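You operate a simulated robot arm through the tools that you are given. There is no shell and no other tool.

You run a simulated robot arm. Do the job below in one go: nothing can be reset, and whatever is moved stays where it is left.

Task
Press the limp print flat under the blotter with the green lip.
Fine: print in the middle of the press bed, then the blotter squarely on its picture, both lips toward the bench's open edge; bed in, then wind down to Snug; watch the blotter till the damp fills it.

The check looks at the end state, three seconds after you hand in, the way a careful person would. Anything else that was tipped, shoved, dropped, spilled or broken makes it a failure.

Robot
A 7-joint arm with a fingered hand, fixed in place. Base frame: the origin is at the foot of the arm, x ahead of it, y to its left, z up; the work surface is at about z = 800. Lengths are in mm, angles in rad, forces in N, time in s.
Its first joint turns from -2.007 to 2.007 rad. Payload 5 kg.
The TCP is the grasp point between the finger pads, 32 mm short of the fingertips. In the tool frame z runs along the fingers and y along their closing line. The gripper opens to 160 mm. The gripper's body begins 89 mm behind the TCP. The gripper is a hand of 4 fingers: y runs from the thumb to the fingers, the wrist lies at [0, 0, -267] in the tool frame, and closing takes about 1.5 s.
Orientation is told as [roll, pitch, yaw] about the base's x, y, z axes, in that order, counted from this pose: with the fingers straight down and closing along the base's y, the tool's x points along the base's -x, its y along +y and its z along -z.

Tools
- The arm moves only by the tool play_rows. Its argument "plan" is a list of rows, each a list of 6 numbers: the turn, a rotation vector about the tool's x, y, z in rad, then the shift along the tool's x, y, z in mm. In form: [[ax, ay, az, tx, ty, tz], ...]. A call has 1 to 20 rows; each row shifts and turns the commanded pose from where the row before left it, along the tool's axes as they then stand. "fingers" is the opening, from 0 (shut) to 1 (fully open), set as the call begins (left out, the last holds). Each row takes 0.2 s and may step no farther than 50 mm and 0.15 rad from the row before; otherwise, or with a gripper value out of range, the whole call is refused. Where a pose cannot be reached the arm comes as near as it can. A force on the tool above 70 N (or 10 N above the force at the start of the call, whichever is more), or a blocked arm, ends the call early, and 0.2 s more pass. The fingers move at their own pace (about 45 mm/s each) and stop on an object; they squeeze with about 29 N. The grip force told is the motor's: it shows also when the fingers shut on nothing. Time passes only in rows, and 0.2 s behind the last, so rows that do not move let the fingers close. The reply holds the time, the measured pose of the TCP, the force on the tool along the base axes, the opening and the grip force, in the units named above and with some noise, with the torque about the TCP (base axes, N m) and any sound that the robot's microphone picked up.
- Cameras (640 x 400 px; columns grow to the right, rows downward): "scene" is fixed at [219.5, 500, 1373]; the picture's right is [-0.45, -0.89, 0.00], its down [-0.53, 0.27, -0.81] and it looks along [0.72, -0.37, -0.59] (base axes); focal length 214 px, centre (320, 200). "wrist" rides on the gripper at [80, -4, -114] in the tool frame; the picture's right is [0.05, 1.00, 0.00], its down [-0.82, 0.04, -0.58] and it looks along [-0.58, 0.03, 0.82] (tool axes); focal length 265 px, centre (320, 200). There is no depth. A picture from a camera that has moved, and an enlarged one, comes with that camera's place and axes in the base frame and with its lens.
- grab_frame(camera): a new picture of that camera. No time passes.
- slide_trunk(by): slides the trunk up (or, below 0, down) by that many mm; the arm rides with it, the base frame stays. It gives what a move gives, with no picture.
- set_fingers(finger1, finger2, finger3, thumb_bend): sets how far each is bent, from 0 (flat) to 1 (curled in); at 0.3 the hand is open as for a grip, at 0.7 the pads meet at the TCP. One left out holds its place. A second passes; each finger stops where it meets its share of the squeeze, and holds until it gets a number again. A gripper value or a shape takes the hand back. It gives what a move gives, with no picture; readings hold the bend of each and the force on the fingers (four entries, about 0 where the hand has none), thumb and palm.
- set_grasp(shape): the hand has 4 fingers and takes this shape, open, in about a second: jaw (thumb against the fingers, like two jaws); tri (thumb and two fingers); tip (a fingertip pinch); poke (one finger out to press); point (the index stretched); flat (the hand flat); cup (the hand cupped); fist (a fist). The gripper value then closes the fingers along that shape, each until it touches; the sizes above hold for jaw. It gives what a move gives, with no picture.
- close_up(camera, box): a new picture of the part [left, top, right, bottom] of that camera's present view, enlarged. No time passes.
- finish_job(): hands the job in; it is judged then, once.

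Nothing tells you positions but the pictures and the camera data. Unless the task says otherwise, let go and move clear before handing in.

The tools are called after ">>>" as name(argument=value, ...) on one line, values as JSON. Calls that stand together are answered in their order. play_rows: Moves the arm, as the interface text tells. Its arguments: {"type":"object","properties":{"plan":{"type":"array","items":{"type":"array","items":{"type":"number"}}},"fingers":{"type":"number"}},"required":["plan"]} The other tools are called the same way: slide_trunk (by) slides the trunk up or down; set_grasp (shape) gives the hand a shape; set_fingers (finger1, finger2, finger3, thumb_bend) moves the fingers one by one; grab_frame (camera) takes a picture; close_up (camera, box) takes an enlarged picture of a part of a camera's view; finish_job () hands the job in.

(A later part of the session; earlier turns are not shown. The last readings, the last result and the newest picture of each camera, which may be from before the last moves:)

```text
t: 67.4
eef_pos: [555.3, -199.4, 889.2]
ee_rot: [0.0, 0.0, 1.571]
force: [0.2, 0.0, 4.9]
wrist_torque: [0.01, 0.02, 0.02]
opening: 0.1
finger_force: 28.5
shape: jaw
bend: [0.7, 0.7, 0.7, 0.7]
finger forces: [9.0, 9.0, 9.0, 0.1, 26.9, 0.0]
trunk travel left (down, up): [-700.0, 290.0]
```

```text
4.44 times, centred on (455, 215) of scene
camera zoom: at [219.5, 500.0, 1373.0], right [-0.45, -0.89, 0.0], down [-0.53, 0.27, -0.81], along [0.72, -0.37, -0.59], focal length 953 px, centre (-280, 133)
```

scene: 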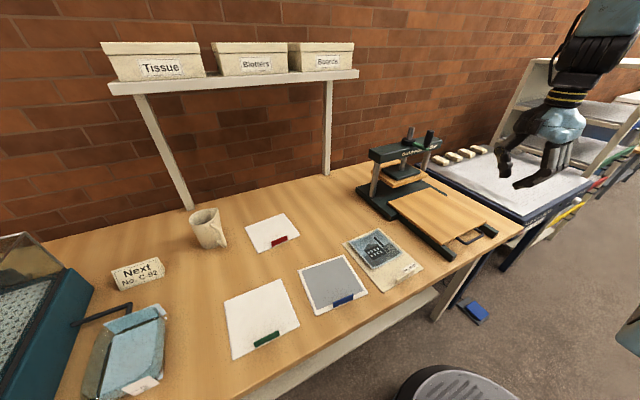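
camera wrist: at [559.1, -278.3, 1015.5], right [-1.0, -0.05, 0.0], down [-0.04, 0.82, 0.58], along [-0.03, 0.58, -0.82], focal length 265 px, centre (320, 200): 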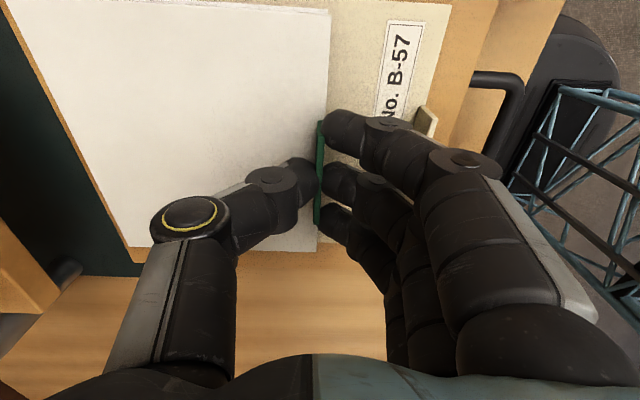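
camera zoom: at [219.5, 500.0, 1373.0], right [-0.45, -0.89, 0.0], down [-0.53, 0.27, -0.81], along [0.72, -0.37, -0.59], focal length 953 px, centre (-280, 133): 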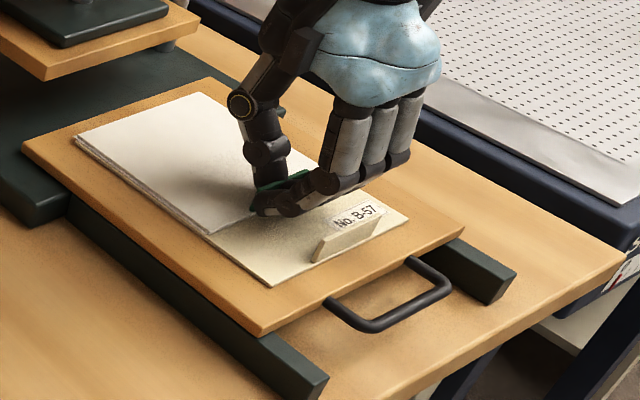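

The blotter rests on the picture. I'll open the fingers, rise, and back off for a check.

>>> play_rows(plan=[[0, 0, 0, 0, 0, 0], [0, 0, 0, 0, 0, 0], [0, 0, 0, 0, 0, 0], [0, 0, 0, 0, 0, 0], [0, 0, 0, 0, 0, -10], [0, 0, 0, 0, 0, -20], [0, 0, 0, 0, 0, -35], [0, 0, 0, 0, 0, -45], [0, 0, 0, 0, 0, -45], [0, 0, 0, 30, 0, -20], [0, 0, 0, 30, 0, -20], [0, 0, 0, 30, 0, -20], [0, 0, 0, 35, 0, 0], [0, 0, 0, 0, 0, 0]], fingers=0.2)

>>> play_rows(plan=[[0, 0, 0, 0, 0, 0], [0, 0, 0, 0, 0, 0], [0, 0, 0, 0, 0, 0], [0, 0, 0, 0, 0, 0], [0, 0, 0, 0, 0, 0]], fingers=1.0)

>>> grab_frame(camera="wrist")

>>> close_up(camera="wrist", box=[140, 50, 460, 250])

>>> close_up(camera="scene", box=[340, 110, 540, 290])

>>> close_up(camera="wrist", box=[0, 0, 220, 350])

```text
t: 70.4
eef_pos: [555.1, -321.4, 1101.2]
ee_rot: [0.001, 0.0, 1.572]
force: [-0.3, 0.4, -0.4]
wrist_torque: [-0.04, 0.02, 0.01]
opening: 31.6
finger_force: 0.1
shape: jaw
bend: [0.73, 0.73, 0.73, 0.7]
finger forces: [0.1, 0.0, 0.1, 0.0, 0.0, 0.0]
trunk travel left (down, up): [-700.0, 290.0]
```

```text
t: 71.6
eef_pos: [555.2, -322.9, 1102.2]
ee_rot: [0.0, 0.001, 1.572]
force: [-0.1, 0.3, -0.1]
wrist_torque: [-0.01, 0.01, -0.04]
opening: 137.6
finger_force: 0.1
shape: jaw
bend: [0.52, 0.52, 0.52, 0.48]
finger forces: [0.1, 0.0, 0.0, 0.1, 0.0, 0.1]
trunk travel left (down, up): [-700.0, 290.0]
```

```text
taken
camera wrist: at [558.2, -402.4, 1216.8], right [-1.0, -0.05, 0.0], down [-0.04, 0.82, 0.58], along [-0.03, 0.58, -0.82], focal length 265 px, centre (320, 200)
```

wrist: 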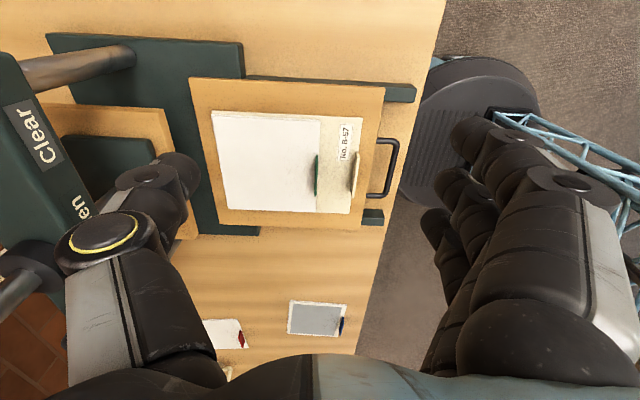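

```text
2.00 times, centred on (300, 150) of wrist
camera zoom: at [558.2, -402.4, 1216.8], right [-1.0, -0.05, 0.0], down [-0.04, 0.82, 0.58], along [-0.03, 0.58, -0.82], focal length 531 px, centre (360, 300)
```

zoom: 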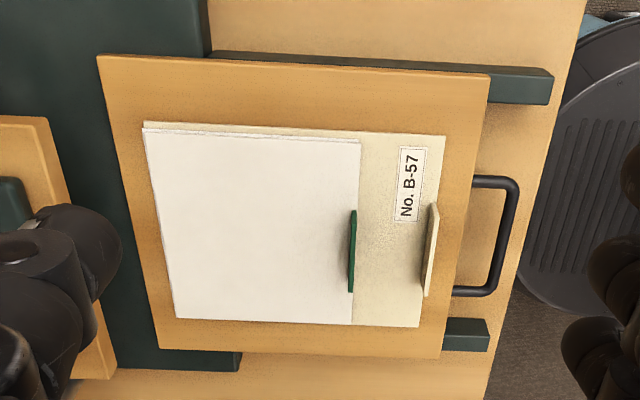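

```text
2.22 times, centred on (440, 200) of scene
camera zoom: at [219.5, 500.0, 1373.0], right [-0.45, -0.89, 0.0], down [-0.53, 0.27, -0.81], along [0.72, -0.37, -0.59], focal length 477 px, centre (53, 200)
```

zoom: 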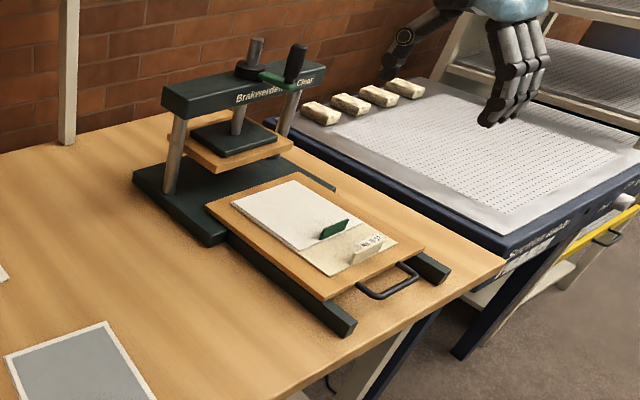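

```text
1.14 times, centred on (110, 175) of wrist
camera zoom: at [558.2, -402.4, 1216.8], right [-1.0, -0.05, 0.0], down [-0.04, 0.82, 0.58], along [-0.03, 0.58, -0.82], focal length 303 px, centre (560, 229)
```

zoom: 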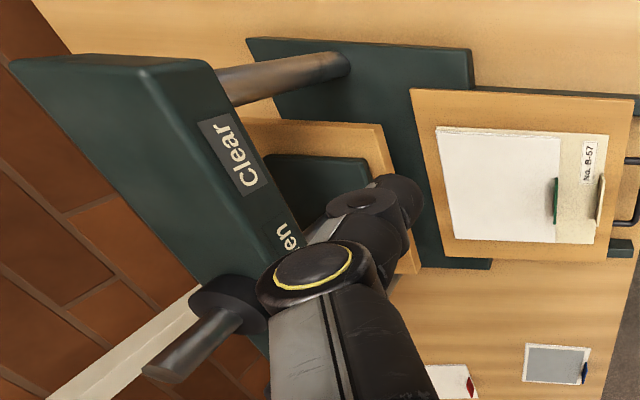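

The blotter sits squarely over the picture, with both lips toward the open edge. Next I'll grip the handle again (bar at x≈435) to slide the bed in.

>>> play_rows(plan=[[0, 0, 0, -25, 30, 0], [0, 0, 0, -25, 30, 0], [0, 0, 0, -25, 30, 15], [0, 0, 0, -25, 25, 25], [0, 0, 0, -22, 12, 30], [0, 0, 0, 0, 0, 40], [0, 0, 0, 0, 0, 40], [0, 0, 0, 0, 0, 0]], fingers=0.15)

>>> grab_frame(camera="wrist")

```text
t: 73.4
eef_pos: [424.8, -198.8, 953.2]
ee_rot: [-0.001, 0.0, 1.572]
force: [-0.5, -0.6, 1.0]
wrist_torque: [0.03, -0.02, -0.02]
opening: 24.4
finger_force: 0.0
shape: jaw
bend: [0.72, 0.72, 0.72, 0.7]
finger forces: [0.1, 0.1, 0.1, 0.0, 0.0, 0.1]
trunk travel left (down, up): [-700.0, 290.0]
```

```text
taken
camera wrist: at [429.2, -278.5, 1068.8], right [-1.0, -0.05, 0.0], down [-0.04, 0.82, 0.58], along [-0.03, 0.58, -0.82], focal length 265 px, centre (320, 200)
```

wrist: 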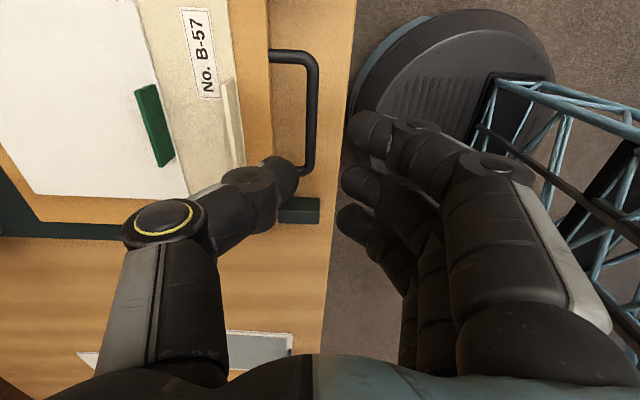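

Gripping here would put the thumb knuckle close over the print's lip. Instead I'll turn the hand back to yaw 0, close it, and push the bar inward from the front with the side of the fingers.

>>> play_rows(plan=[[0, 0, 0, 0, 30, -20], [0, 0, 0.1428, 0, 0, 0], [0, 0, 0.1428, 0, 0, 0], [0, 0, 0.1428, 0, 0, 0], [0, 0, 0.1428, 0, 0, 0], [0, 0, 0.1428, 0, 0, 0], [0, 0, 0.1428, 0, 0, 0], [0, 0, 0.1428, 0, 0, 0], [0, 0, 0.1428, 0, 0, 0], [0, 0, 0.1428, 0, 0, 0], [0, 0, 0.1428, 0, 0, 0], [0, 0, 0.1428, 0, 0, 0], [0, 0, 0, 15, 0, 0], [0, 0, 0, 0, 0, 0]], fingers=0)

>>> grab_frame(camera="wrist")

>>> close_up(camera="scene", box=[400, 130, 560, 270])

```text
t: 76.4
eef_pos: [384.5, -201.6, 973.2]
ee_rot: [-0.001, 0.0, 0.0]
force: [-0.3, 0.1, 0.4]
wrist_torque: [-0.02, -0.02, 0.01]
opening: 0.0
finger_force: 28.9
shape: jaw
bend: [0.69, 0.63, 0.69, 0.67]
finger forces: [0.0, 0.1, 0.1, 0.0, 0.0, 0.0]
trunk travel left (down, up): [-700.0, 290.0]
```

```text
taken
camera wrist: at [303.5, -205.1, 1088.9], right [-0.05, 1.0, 0.0], down [0.82, 0.04, 0.58], along [0.58, 0.03, -0.82], focal length 265 px, centre (320, 200)
```

wrist: 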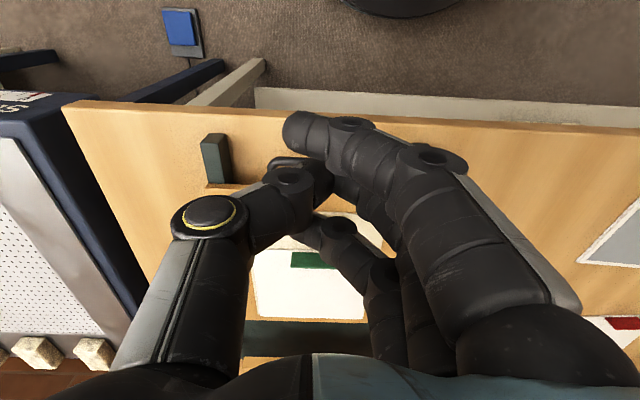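

```text
2.86 times, centred on (480, 200) of scene
camera zoom: at [219.5, 500.0, 1373.0], right [-0.45, -0.89, 0.0], down [-0.53, 0.27, -0.81], along [0.72, -0.37, -0.59], focal length 613 px, centre (-137, 200)
```

zoom: 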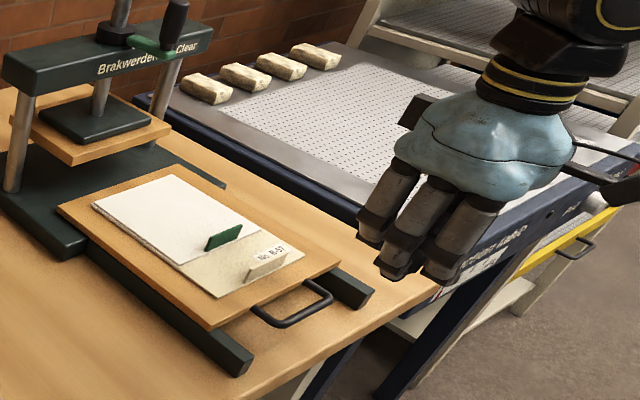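

I'll back off a little so the closed fingers come down in front of the bar, then lower beside it.

>>> play_rows(plan=[[0, 0, 0, 16, 0, 20], [0, 0, 0, 0, 0, 40], [0, 0, 0, 0, 0, 35], [0, 0, 0, 0, 0, 20], [0, 0, 0, 0, 0, 0]])

>>> grab_frame(camera="wrist")

>>> close_up(camera="scene", box=[400, 150, 520, 260])

```text
t: 77.6
eef_pos: [367.5, -202.6, 859.3]
ee_rot: [-0.001, 0.001, -0.001]
force: [0.1, 0.2, -0.2]
wrist_torque: [-0.01, -0.02, 0.02]
opening: 0.3
finger_force: 29.4
shape: jaw
bend: [0.69, 0.63, 0.69, 0.67]
finger forces: [0.0, 0.1, 0.0, 0.0, 0.0, 0.0]
trunk travel left (down, up): [-700.0, 290.0]
```

```text
taken
camera wrist: at [286.7, -206.3, 974.4], right [-0.05, 1.0, 0.0], down [0.82, 0.04, 0.58], along [0.58, 0.03, -0.82], focal length 265 px, centre (320, 200)
```

wrist: 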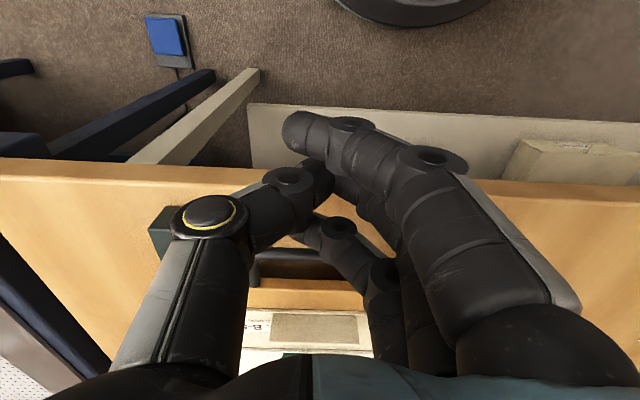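

```text
3.64 times, centred on (460, 205) of scene
camera zoom: at [219.5, 500.0, 1373.0], right [-0.45, -0.89, 0.0], down [-0.53, 0.27, -0.81], along [0.72, -0.37, -0.59], focal length 780 px, centre (-189, 182)
```

zoom: 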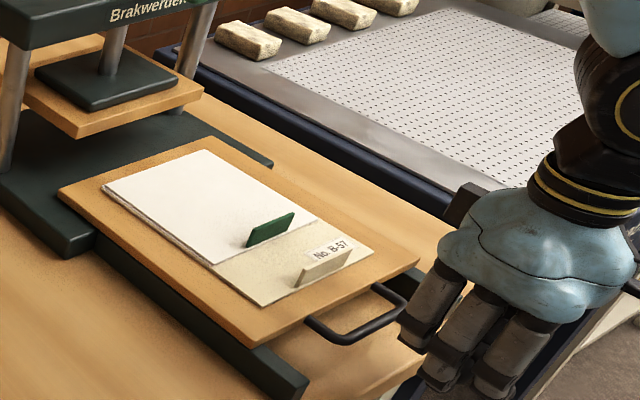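

The fingers are just in front of the bar. I'll start pushing gently inward.

>>> play_rows(plan=[[0, 0, 0, -5, 0, 0], [0, 0, 0, -5, 0, 0], [0, 0, 0, -6, 0, 0], [0, 0, 0, -8, 0, 0], [0, 0, 0, -8, 0, 0], [0, 0, 0, 0, 0, 0]])

>>> grab_frame(camera="wrist")

>>> close_up(camera="scene", box=[400, 150, 520, 260])

```text
t: 79.0
eef_pos: [398.1, -199.5, 858.9]
ee_rot: [0.001, 0.001, 0.001]
force: [0.6, -0.7, 0.1]
wrist_torque: [-0.05, 0.02, -0.01]
opening: 0.0
finger_force: 29.1
shape: jaw
bend: [0.69, 0.63, 0.69, 0.67]
finger forces: [0.0, 0.0, 0.3, 0.0, 0.0, 0.0]
trunk travel left (down, up): [-700.0, 290.0]
```

```text
taken
camera wrist: at [318.1, -204.3, 973.9], right [-0.05, 1.0, 0.0], down [0.82, 0.04, 0.58], along [0.58, 0.03, -0.82], focal length 265 px, centre (320, 200)
```

wrist: 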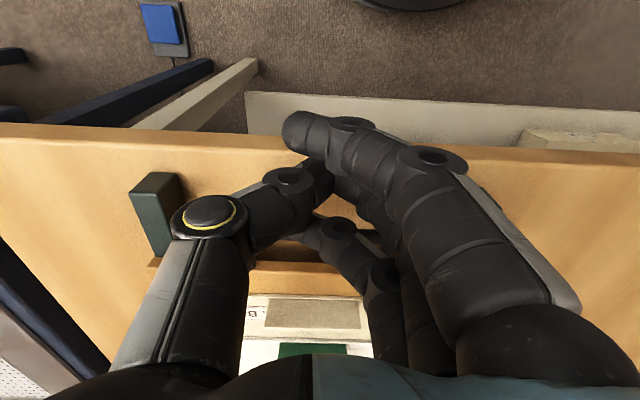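

```text
3.64 times, centred on (460, 205) of scene
camera zoom: at [219.5, 500.0, 1373.0], right [-0.45, -0.89, 0.0], down [-0.53, 0.27, -0.81], along [0.72, -0.37, -0.59], focal length 780 px, centre (-189, 182)
```

zoom: 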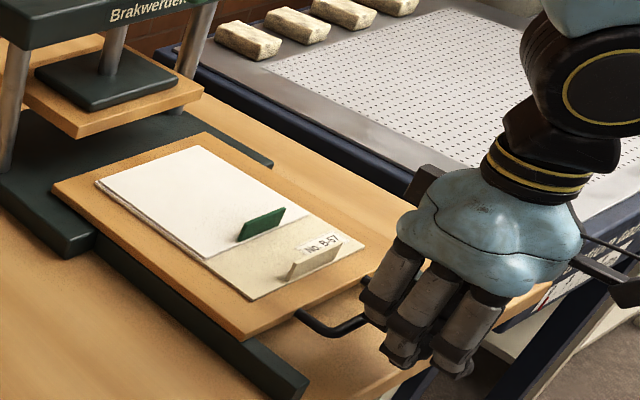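

The bed slides easily and the stack travels with it. I'll keep pushing slowly.

>>> play_rows(plan=[[0, 0, 0, -8, 0, 0], [0, 0, 0, -10, 0, 0], [0, 0, 0, -10, 0, 0], [0, 0, 0, -10, 0, 0], [0, 0, 0, -10, 0, 0], [0, 0, 0, -10, 0, 0], [0, 0, 0, -10, 0, 0], [0, 0, 0, -10, 0, 0], [0, 0, 0, -10, 0, 0], [0, 0, 0, -8, 0, 0], [0, 0, 0, -4, 0, 0], [0, 0, 0, 0, 0, 0]])

>>> grab_frame(camera="wrist")

>>> close_up(camera="scene", box=[350, 120, 510, 260])

```text
t: 81.6
eef_pos: [500.8, -202.1, 857.6]
ee_rot: [0.0, -0.001, 0.0]
force: [-0.9, -0.4, -0.3]
wrist_torque: [0.0, -0.05, -0.04]
opening: 0.0
finger_force: 28.9
shape: jaw
bend: [0.69, 0.63, 0.69, 0.67]
finger forces: [0.1, 0.0, 0.7, 0.0, 0.0, 0.0]
trunk travel left (down, up): [-700.0, 290.0]
```

```text
taken
camera wrist: at [419.4, -205.2, 974.0], right [-0.05, 1.0, 0.0], down [0.82, 0.04, 0.58], along [0.58, 0.03, -0.82], focal length 265 px, centre (320, 200)
```

wrist: 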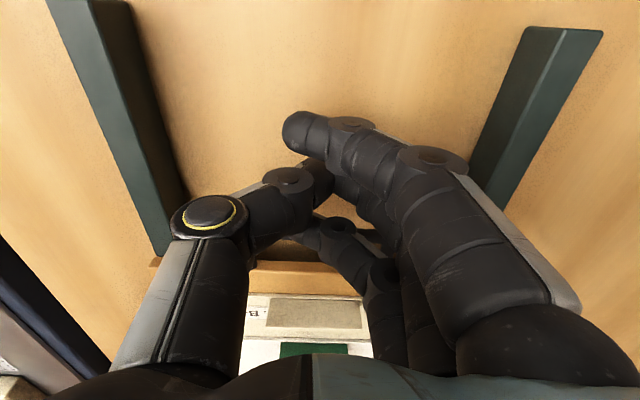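

```text
2.86 times, centred on (430, 190) of scene
camera zoom: at [219.5, 500.0, 1373.0], right [-0.45, -0.89, 0.0], down [-0.53, 0.27, -0.81], along [0.72, -0.37, -0.59], focal length 613 px, centre (6, 229)
```

zoom: 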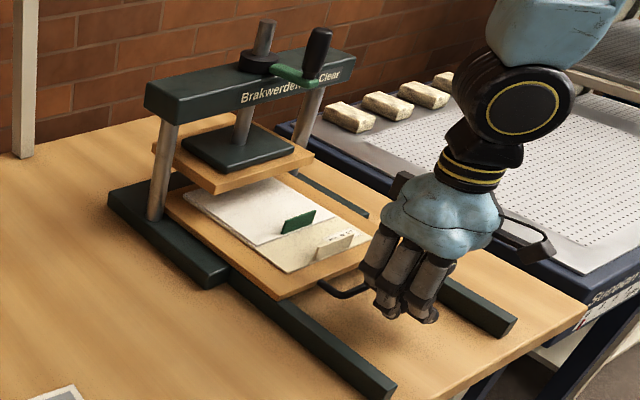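

The bed front is at about x 567 and the blotter is going under the platen. I'll push further while watching the force.

>>> play_rows(plan=[[0, 0, 0, -8, 0, 0], [0, 0, 0, -10, 0, 0], [0, 0, 0, -10, 0, 0], [0, 0, 0, -10, 0, 0], [0, 0, 0, -8, 0, 0], [0, 0, 0, -6, 0, 0], [0, 0, 0, 0, 0, 0]])

>>> grab_frame(camera="wrist")

>>> close_up(camera="scene", box=[350, 120, 510, 260])

```text
t: 83.2
eef_pos: [553.4, -200.1, 858.1]
ee_rot: [0.0, 0.0, 0.0]
force: [0.1, -0.5, -0.3]
wrist_torque: [-0.01, -0.01, -0.01]
opening: 0.2
finger_force: 28.9
shape: jaw
bend: [0.69, 0.63, 0.69, 0.67]
finger forces: [0.0, 0.1, 0.3, 0.1, 0.0, 0.1]
trunk travel left (down, up): [-700.0, 290.0]
```

```text
taken
camera wrist: at [470.6, -204.6, 973.9], right [-0.05, 1.0, 0.0], down [0.82, 0.04, 0.58], along [0.58, 0.03, -0.82], focal length 265 px, centre (320, 200)
```

wrist: 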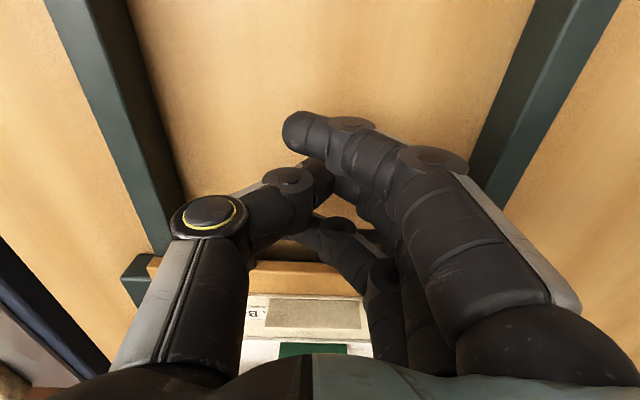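

```text
2.86 times, centred on (430, 190) of scene
camera zoom: at [219.5, 500.0, 1373.0], right [-0.45, -0.89, 0.0], down [-0.53, 0.27, -0.81], along [0.72, -0.37, -0.59], focal length 613 px, centre (6, 229)
```

zoom: 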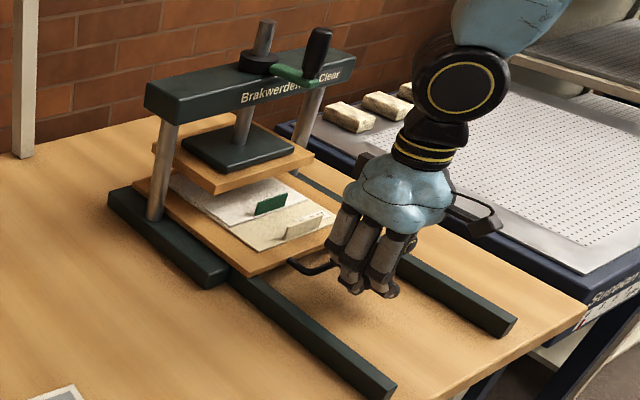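

We are within a few millimetres of the bed's first position. I'll advance 2–3 mm at a time and watch for a stop.

>>> play_rows(plan=[[0, 0, 0, -3, 0, 0], [0, 0, 0, -3, 0, 0], [0, 0, 0, 0, 0, 0]])

>>> play_rows(plan=[[0, 0, 0, -2, 0, 0], [0, 0, 0, -2, 0, 0], [0, 0, 0, 0, 0, 0]])

>>> play_rows(plan=[[0, 0, 0, -2, 0, 0], [0, 0, 0, -2, 0, 0], [0, 0, 0, 0, 0, 0]])

>>> close_up(camera="scene", box=[350, 120, 510, 260])

```text
t: 84.0
eef_pos: [554.1, -201.3, 860.3]
ee_rot: [0.0, 0.002, -0.002]
force: [-25.6, 3.3, 7.8]
wrist_torque: [-0.01, 0.21, -0.17]
opening: 0.0
finger_force: 29.0
shape: jaw
bend: [0.69, 0.63, 0.7, 0.67]
finger forces: [0.0, 0.0, 25.1, 0.0, 0.0, 0.0]
trunk travel left (down, up): [-700.0, 290.0]
```

```text
t: 84.8
eef_pos: [555.4, -201.2, 860.2]
ee_rot: [0.001, 0.004, -0.002]
force: [-47.9, 4.9, 13.1]
wrist_torque: [-0.08, 0.43, -0.43]
opening: 0.0
finger_force: 28.9
shape: jaw
bend: [0.69, 0.63, 0.71, 0.67]
finger forces: [0.0, 0.1, 49.0, 0.1, 0.0, 0.0]
trunk travel left (down, up): [-700.0, 290.0]
```

```text
t: 85.6
eef_pos: [555.1, -199.6, 859.1]
ee_rot: [-0.001, 0.008, 0.002]
force: [-67.6, 7.0, 16.9]
wrist_torque: [-0.08, 0.65, -0.59]
opening: 0.1
finger_force: 29.3
shape: jaw
bend: [0.69, 0.63, 0.72, 0.67]
finger forces: [0.0, 0.0, 68.6, 0.0, 0.1, 0.0]
trunk travel left (down, up): [-700.0, 290.0]
```

```text
2.86 times, centred on (430, 190) of scene
camera zoom: at [219.5, 500.0, 1373.0], right [-0.45, -0.89, 0.0], down [-0.53, 0.27, -0.81], along [0.72, -0.37, -0.59], focal length 613 px, centre (6, 229)
```

zoom: 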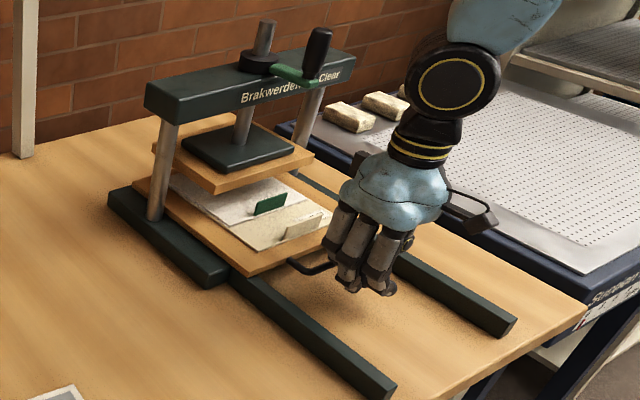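

A firm stop: the bed is fully in. I'll back away and take a good look at the crank.

>>> play_rows(plan=[[0, 0, 0, 8, 0, 0], [0, 0, 0, 15, 0, 0], [0, 0, 0, 15, 0, -20], [0, 0, 0, 0, 0, -40], [0, 0, 0, 0, 0, -45], [0, 0, 0, 0, 0, -45], [0, 0, 0, 0, 0, -45], [0, 0, 0, 0, 0, -45], [0, 0, 0, 0, 0, -45], [0, 0, 0, 0, 0, -20], [0, 0, 0, 0, 0, 0]])

>>> play_rows(plan=[[0, 0, 0, 0, 0, 0], [0, 0, 0, 0, 0, 0], [0, 0, 0, 0, 0, 0], [0, 0, 0, 0, 0, 0], [0, 0, 0, 0, 0, 0], [0, 0, 0, 0, 0, 0], [0, 0, 0, 0, 0, 0]], fingers=1.0)

>>> grab_frame(camera="wrist")

>>> close_up(camera="wrist", box=[180, 100, 460, 300])

>>> close_up(camera="scene", box=[350, 110, 470, 240])

```text
t: 88.0
eef_pos: [529.7, -202.9, 1163.2]
ee_rot: [-0.001, 0.001, 0.0]
force: [-0.5, 0.9, 0.3]
wrist_torque: [-0.02, 0.03, -0.02]
opening: 0.2
finger_force: 29.0
shape: jaw
bend: [0.69, 0.63, 0.69, 0.67]
finger forces: [0.1, 0.0, 0.0, 0.0, 0.0, 0.0]
trunk travel left (down, up): [-700.0, 290.0]
```

```text
t: 89.6
eef_pos: [529.3, -202.3, 1164.0]
ee_rot: [0.001, 0.0, -0.002]
force: [1.0, -0.1, -0.3]
wrist_torque: [-0.01, -0.01, 0.0]
opening: 160.1
finger_force: 0.1
shape: jaw
bend: [0.3, 0.3, 0.3, 0.3]
finger forces: [0.0, 0.0, 0.1, 0.0, 0.0, 0.0]
trunk travel left (down, up): [-700.0, 290.0]
```

```text
taken
camera wrist: at [448.0, -205.5, 1278.7], right [-0.05, 1.0, 0.0], down [0.82, 0.04, 0.58], along [0.58, 0.03, -0.82], focal length 265 px, centre (320, 200)
```

wrist: 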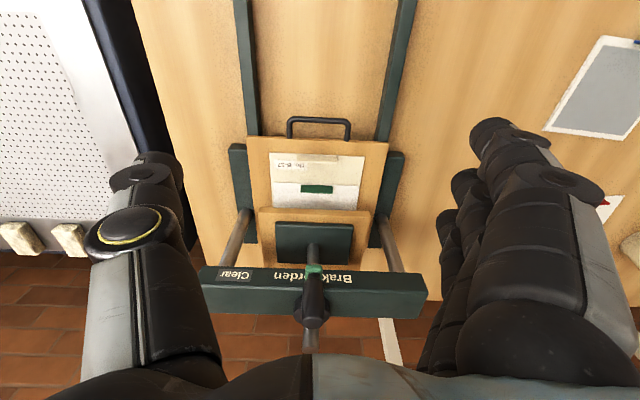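

```text
2.00 times, centred on (320, 200) of wrist
camera zoom: at [448.0, -205.5, 1278.7], right [-0.05, 1.0, 0.0], down [0.82, 0.04, 0.58], along [0.58, 0.03, -0.82], focal length 531 px, centre (320, 200)
```

zoom: 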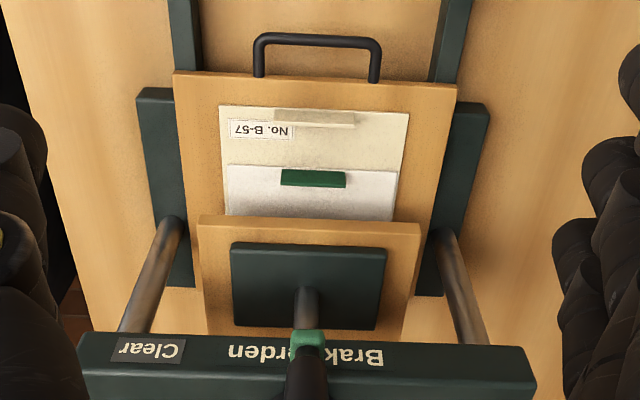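

```text
3.08 times, centred on (410, 175) of scene
camera zoom: at [219.5, 500.0, 1373.0], right [-0.45, -0.89, 0.0], down [-0.53, 0.27, -0.81], along [0.72, -0.37, -0.59], focal length 660 px, centre (43, 277)
```

zoom: 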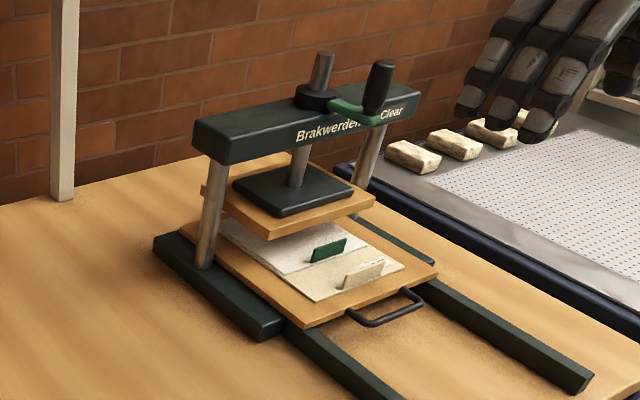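

The stack is under the platen with both lips free of it. I'll take two views of the crank from different spots to locate it.

>>> close_up(camera="wrist", box=[180, 220, 460, 395])

>>> play_rows(plan=[[0, 0, 0, -40, 0, -20], [0, 0, 0, -45, 0, -20], [0, 0, 0, -45, 0, -20], [0, 0, 0, 0, 0, 0]])

>>> grab_frame(camera="wrist")

>>> close_up(camera="wrist", box=[180, 130, 460, 305])

>>> close_up(camera="scene", box=[360, 110, 450, 180])

```text
2.29 times, centred on (320, 308) of wrist
camera zoom: at [448.0, -205.5, 1278.7], right [-0.05, 1.0, 0.0], down [0.82, 0.04, 0.58], along [0.58, 0.03, -0.82], focal length 607 px, centre (320, -46)
```

zoom: 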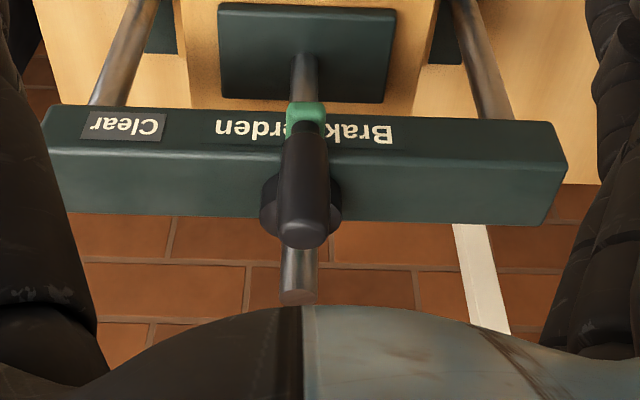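

```text
t: 90.6
eef_pos: [657.4, -196.0, 1222.9]
ee_rot: [0.001, -0.001, 0.0]
force: [1.0, -0.9, -0.8]
wrist_torque: [0.01, -0.02, 0.03]
opening: 160.0
finger_force: 0.0
shape: jaw
bend: [0.3, 0.3, 0.3, 0.3]
finger forces: [0.0, 0.1, 0.0, 0.0, 0.1, 0.0]
trunk travel left (down, up): [-700.0, 290.0]
```

```text
taken
camera wrist: at [576.4, -200.6, 1338.6], right [-0.05, 1.0, 0.0], down [0.82, 0.04, 0.58], along [0.58, 0.03, -0.82], focal length 265 px, centre (320, 200)
```

wrist: 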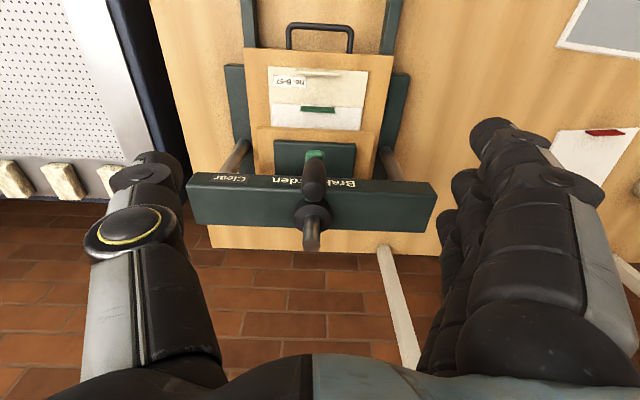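

```text
2.29 times, centred on (320, 218) of wrist
camera zoom: at [576.4, -200.6, 1338.6], right [-0.05, 1.0, 0.0], down [0.82, 0.04, 0.58], along [0.58, 0.03, -0.82], focal length 607 px, centre (320, 160)
```

zoom: 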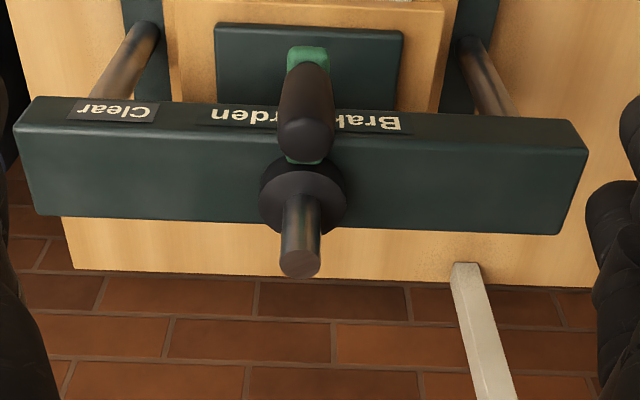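

```text
5.71 times, centred on (405, 145) of scene
camera zoom: at [219.5, 500.0, 1373.0], right [-0.45, -0.89, 0.0], down [-0.53, 0.27, -0.81], along [0.72, -0.37, -0.59], focal length 1226 px, centre (-166, 514)
```

zoom: 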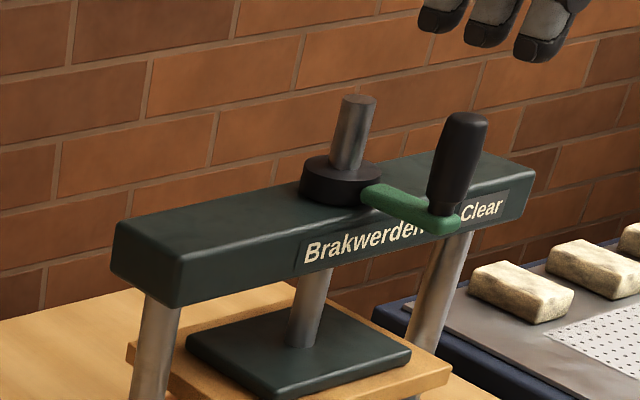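

The crank knob stands at about (721, -200), z 1060–1120, diameter about 24 mm. The screw axis is at about (801, -200), so the radius is about 80 mm. I'll bring the partly opened hand over the knob.

>>> play_rows(plan=[[0, 0, 0, -32, 0, 0], [0, 0, 0, -32, 0, 10], [0, 0, 0, 0, 0, 20], [0, 0, 0, 0, 0, 15], [0, 0, 0, 0, 0, 0], [0, 0, 0, 0, 0, 0], [0, 0, 0, 0, 0, 0]], fingers=0.45)

>>> grab_frame(camera="wrist")

>>> close_up(camera="scene", box=[350, 50, 490, 180])

```text
t: 92.2
eef_pos: [720.5, -200.6, 1179.7]
ee_rot: [0.001, -0.001, 0.0]
force: [0.3, -0.6, 0.7]
wrist_torque: [0.0, -0.03, 0.01]
opening: 73.0
finger_force: 0.0
shape: jaw
bend: [0.73, 0.73, 0.73, 0.7]
finger forces: [0.0, 0.0, 0.1, 0.0, 0.0, 0.0]
trunk travel left (down, up): [-700.0, 290.0]
```

```text
taken
camera wrist: at [640.6, -203.2, 1295.4], right [-0.05, 1.0, 0.0], down [0.82, 0.04, 0.58], along [0.58, 0.03, -0.82], focal length 265 px, centre (320, 200)
```

wrist: 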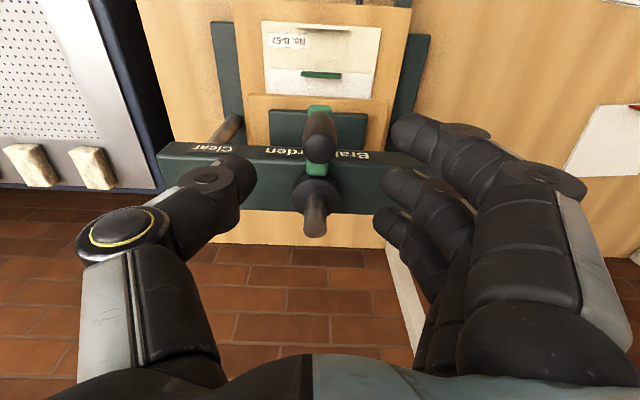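

```text
3.08 times, centred on (420, 115) of scene
camera zoom: at [219.5, 500.0, 1373.0], right [-0.45, -0.89, 0.0], down [-0.53, 0.27, -0.81], along [0.72, -0.37, -0.59], focal length 660 px, centre (12, 462)
```

zoom: 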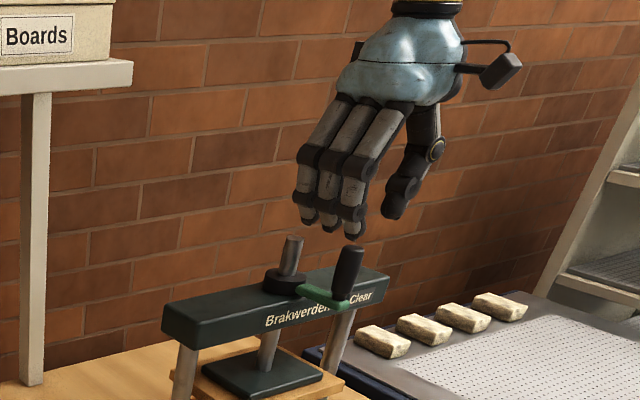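

The knob sits roughly between thumb and fingers. I'll zoom in to refine its position before descending.

>>> close_up(camera="wrist", box=[240, 80, 400, 260])

>>> close_up(camera="scene", box=[390, 80, 450, 160])

```text
2.22 times, centred on (320, 170) of wrist
camera zoom: at [640.6, -203.2, 1295.4], right [-0.05, 1.0, 0.0], down [0.82, 0.04, 0.58], along [0.58, 0.03, -0.82], focal length 590 px, centre (320, 267)
```

zoom: 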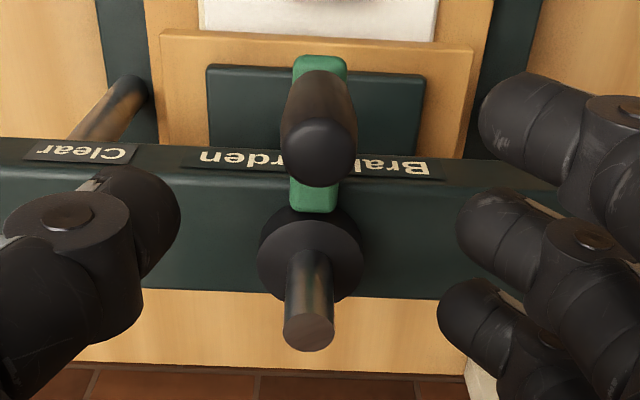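

```text
5.00 times, centred on (420, 120) of scene
camera zoom: at [219.5, 500.0, 1373.0], right [-0.45, -0.89, 0.0], down [-0.53, 0.27, -0.81], along [0.72, -0.37, -0.59], focal length 1072 px, centre (-180, 600)
```

zoom: 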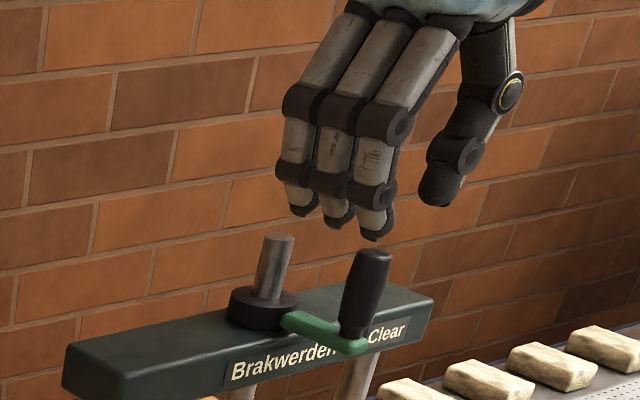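

Knob centre ≈(720, -200), in line with the TCP. I'll descend around it and close.

>>> play_rows(plan=[[0, 0, 0, 0, 0, 25], [0, 0, 0, 0, 0, 25], [0, 0, 0, 0, 0, 15], [0, 0, 0, 0, 0, 8], [0, 0, 0, 0, 0, 0]])

>>> close_up(camera="wrist", box=[160, 60, 480, 300])

>>> close_up(camera="scene", box=[380, 80, 460, 170])

```text
t: 93.4
eef_pos: [722.6, -200.3, 1105.1]
ee_rot: [-0.001, -0.001, 0.001]
force: [0.0, 0.7, -0.4]
wrist_torque: [0.0, 0.02, -0.01]
opening: 72.8
finger_force: 0.1
shape: jaw
bend: [0.73, 0.73, 0.73, 0.7]
finger forces: [0.1, 0.0, 0.0, 0.0, 0.0, 0.0]
trunk travel left (down, up): [-700.0, 290.0]
```

```text
1.67 times, centred on (320, 180) of wrist
camera zoom: at [640.8, -204.0, 1220.4], right [-0.05, 1.0, 0.0], down [0.82, 0.04, 0.58], along [0.58, 0.03, -0.82], focal length 442 px, centre (320, 233)
```

zoom: 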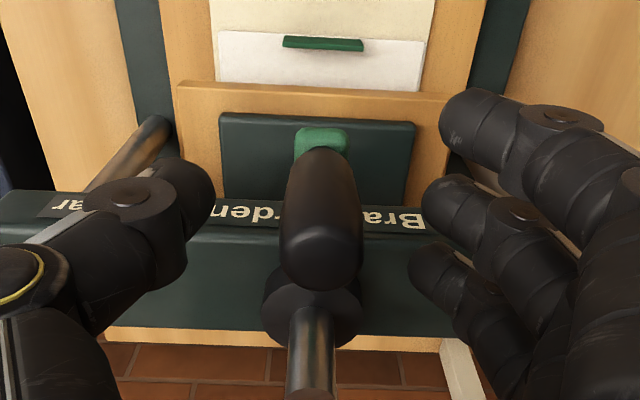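

```text
4.44 times, centred on (420, 125) of scene
camera zoom: at [219.5, 500.0, 1373.0], right [-0.45, -0.89, 0.0], down [-0.53, 0.27, -0.81], along [0.72, -0.37, -0.59], focal length 953 px, centre (-124, 533)
```

zoom: 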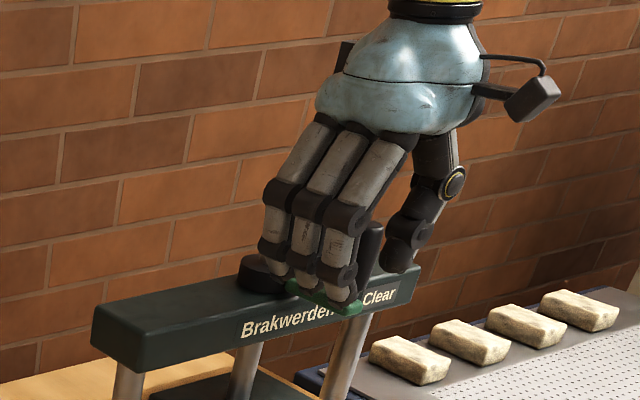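

The knob is between thumb and fingers. I'll close on it.

>>> play_rows(plan=[[0, 0, 0, 0, 0, 0], [0, 0, 0, 0, 0, 0], [0, 0, 0, 0, 0, 0], [0, 0, 0, 0, 0, 0], [0, 0, 0, 0, 0, 0], [0, 0, 0, 0, 0, 0], [0, 0, 0, 0, 0, 0]], fingers=0)

>>> grab_frame(camera="wrist")

>>> close_up(camera="scene", box=[380, 80, 460, 170])

```text
t: 95.0
eef_pos: [721.5, -201.6, 1104.8]
ee_rot: [-0.001, 0.002, -0.002]
force: [0.6, -4.7, -3.7]
wrist_torque: [0.14, 0.0, 0.01]
opening: 5.6
finger_force: 28.7
shape: jaw
bend: [0.69, 0.72, 0.69, 0.7]
finger forces: [0.0, 15.8, 0.0, 0.1, 19.2, 0.0]
trunk travel left (down, up): [-700.0, 290.0]
```

```text
taken
camera wrist: at [641.0, -204.8, 1220.2], right [-0.05, 1.0, 0.0], down [0.82, 0.04, 0.58], along [0.58, 0.03, -0.82], focal length 265 px, centre (320, 200)
```

wrist: 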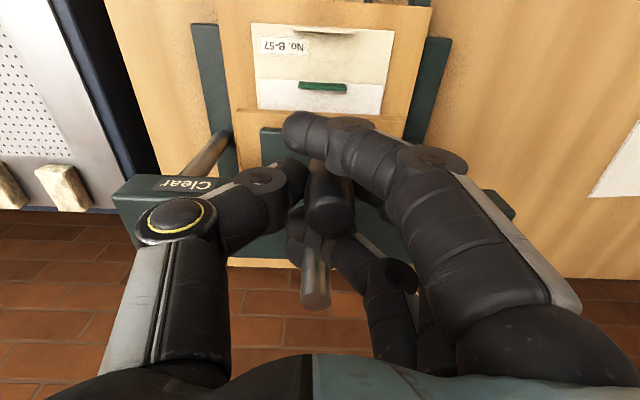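

```text
4.44 times, centred on (420, 125) of scene
camera zoom: at [219.5, 500.0, 1373.0], right [-0.45, -0.89, 0.0], down [-0.53, 0.27, -0.81], along [0.72, -0.37, -0.59], focal length 953 px, centre (-124, 533)
```

zoom: 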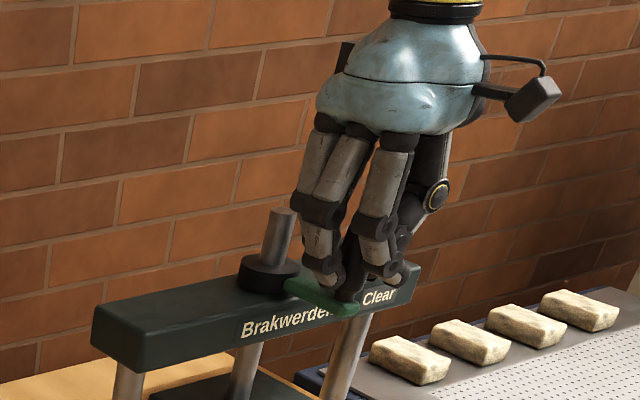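

The middle finger and thumb hold the knob, with the side fingers flanking it. I'll try a first 30° clockwise and watch force and label.

>>> play_rows(plan=[[0, 0, 0, -1.2, 13.9, 0], [0, 0, 0, -3.6, 13.5, 0], [0, 0, 0, -5.9, 12.6, 0], [0, 0, 0, 0, 0, 0]])

>>> grab_frame(camera="wrist")

>>> close_up(camera="scene", box=[350, 90, 460, 200])

```text
t: 96.0
eef_pos: [732.1, -162.7, 1105.3]
ee_rot: [0.001, 0.001, 0.001]
force: [5.5, -6.0, -2.9]
wrist_torque: [0.08, -0.11, 0.04]
opening: 5.4
finger_force: 28.7
shape: jaw
bend: [0.69, 0.72, 0.69, 0.7]
finger forces: [0.0, 14.6, 0.0, 0.0, 20.0, 0.1]
trunk travel left (down, up): [-700.0, 290.0]
```

```text
taken
camera wrist: at [651.8, -166.2, 1220.2], right [-0.05, 1.0, 0.0], down [0.82, 0.04, 0.58], along [0.58, 0.03, -0.82], focal length 265 px, centre (320, 200)
```

wrist: 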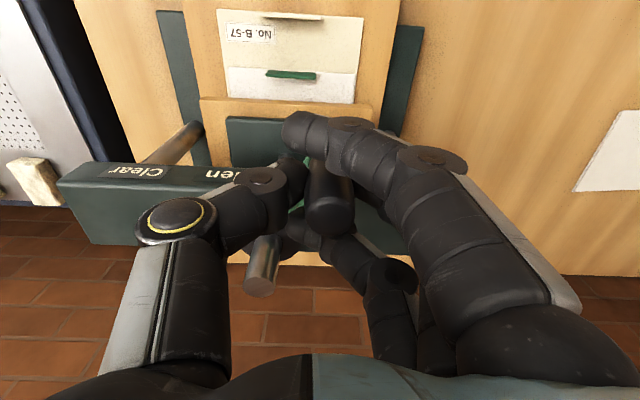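

```text
3.64 times, centred on (405, 145) of scene
camera zoom: at [219.5, 500.0, 1373.0], right [-0.45, -0.89, 0.0], down [-0.53, 0.27, -0.81], along [0.72, -0.37, -0.59], focal length 780 px, centre (11, 400)
```

zoom: 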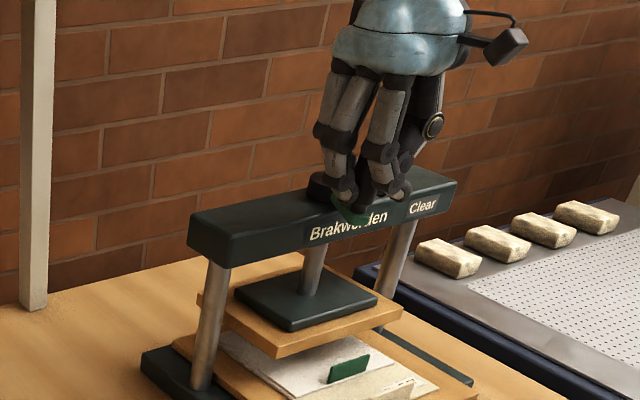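

The crank turns with little force. I'll carry on to the quarter turn.

>>> play_rows(plan=[[0, 0, 0, -8.0, 11.4, 0], [0, 0, 0, -9.9, 9.9, 0], [0, 0, 0, -11.4, 8.0, 0], [0, 0, 0, -12.6, 5.9, 0], [0, 0, 0, -13.5, 3.6, 0], [0, 0, 0, -13.9, 1.2, 0], [0, 0, 0, 0, 0, 0]])

>>> grab_frame(camera="wrist")

>>> close_up(camera="scene", box=[350, 90, 460, 200])

```text
t: 97.6
eef_pos: [802.1, -119.8, 1105.6]
ee_rot: [0.0, -0.001, 0.0]
force: [-0.5, -3.5, -10.6]
wrist_torque: [0.09, 0.04, 0.0]
opening: 4.9
finger_force: 29.0
shape: jaw
bend: [0.69, 0.71, 0.69, 0.7]
finger forces: [0.0, 14.3, 0.1, 0.0, 17.6, 0.1]
trunk travel left (down, up): [-700.0, 290.0]
```

```text
taken
camera wrist: at [720.5, -124.1, 1221.1], right [-0.05, 1.0, 0.0], down [0.82, 0.04, 0.58], along [0.58, 0.03, -0.82], focal length 265 px, centre (320, 200)
```

wrist: 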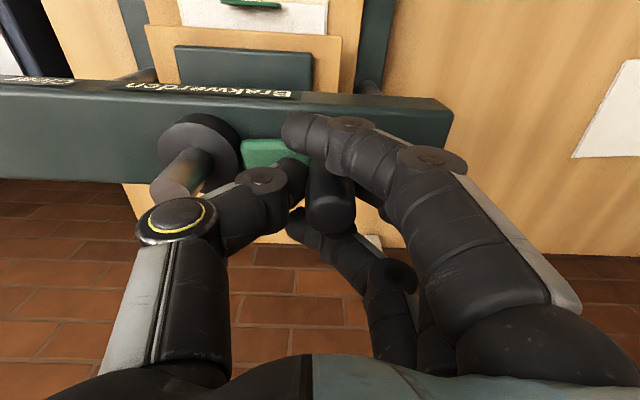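

```text
3.64 times, centred on (405, 145) of scene
camera zoom: at [219.5, 500.0, 1373.0], right [-0.45, -0.89, 0.0], down [-0.53, 0.27, -0.81], along [0.72, -0.37, -0.59], focal length 780 px, centre (11, 400)
```

zoom: 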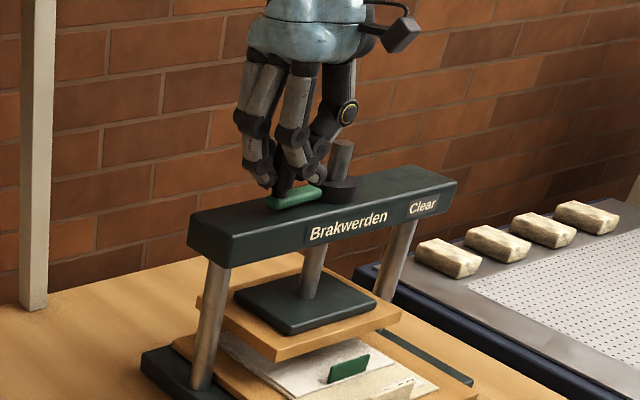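

A quarter turn is done. The pull of -10 N along z suggests the screw is going down. I'll continue with a slight descent to follow it.

>>> play_rows(plan=[[0, 0, 0, -13.9, -1.2, 0.3], [0, 0, 0, -13.5, -3.6, 0.3], [0, 0, 0, -12.6, -5.9, 0.3], [0, 0, 0, -11.4, -8.0, 0.3], [0, 0, 0, -9.9, -9.9, 0.3], [0, 0, 0, 0, 0, 0]])

>>> grab_frame(camera="wrist")

>>> close_up(camera="scene", box=[350, 90, 460, 200])

```text
t: 99.0
eef_pos: [863.4, -149.7, 1105.5]
ee_rot: [-0.001, 0.0, -0.001]
force: [7.1, 10.9, 6.4]
wrist_torque: [0.64, -0.13, -0.13]
opening: 4.2
finger_force: 28.7
shape: jaw
bend: [0.69, 0.71, 0.69, 0.71]
finger forces: [0.1, 21.6, 0.0, 0.1, 11.1, 0.1]
trunk travel left (down, up): [-700.0, 290.0]
```

```text
taken
camera wrist: at [782.5, -153.3, 1220.5], right [-0.05, 1.0, 0.0], down [0.81, 0.04, 0.58], along [0.58, 0.03, -0.82], focal length 265 px, centre (320, 200)
```

wrist: 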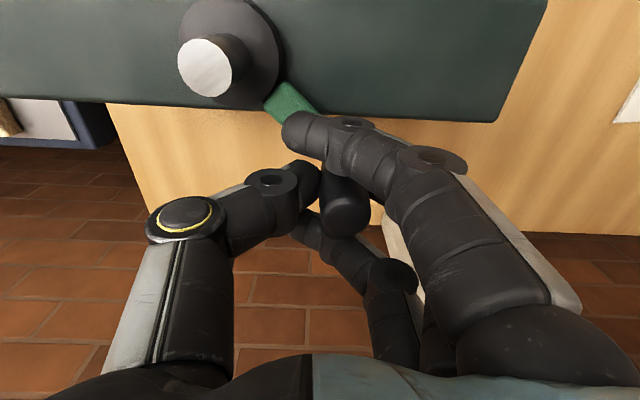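

```text
3.64 times, centred on (405, 145) of scene
camera zoom: at [219.5, 500.0, 1373.0], right [-0.45, -0.89, 0.0], down [-0.53, 0.27, -0.81], along [0.72, -0.37, -0.59], focal length 780 px, centre (11, 400)
```

zoom: 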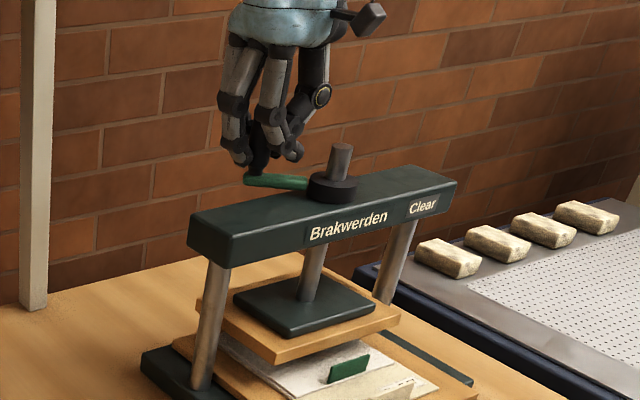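

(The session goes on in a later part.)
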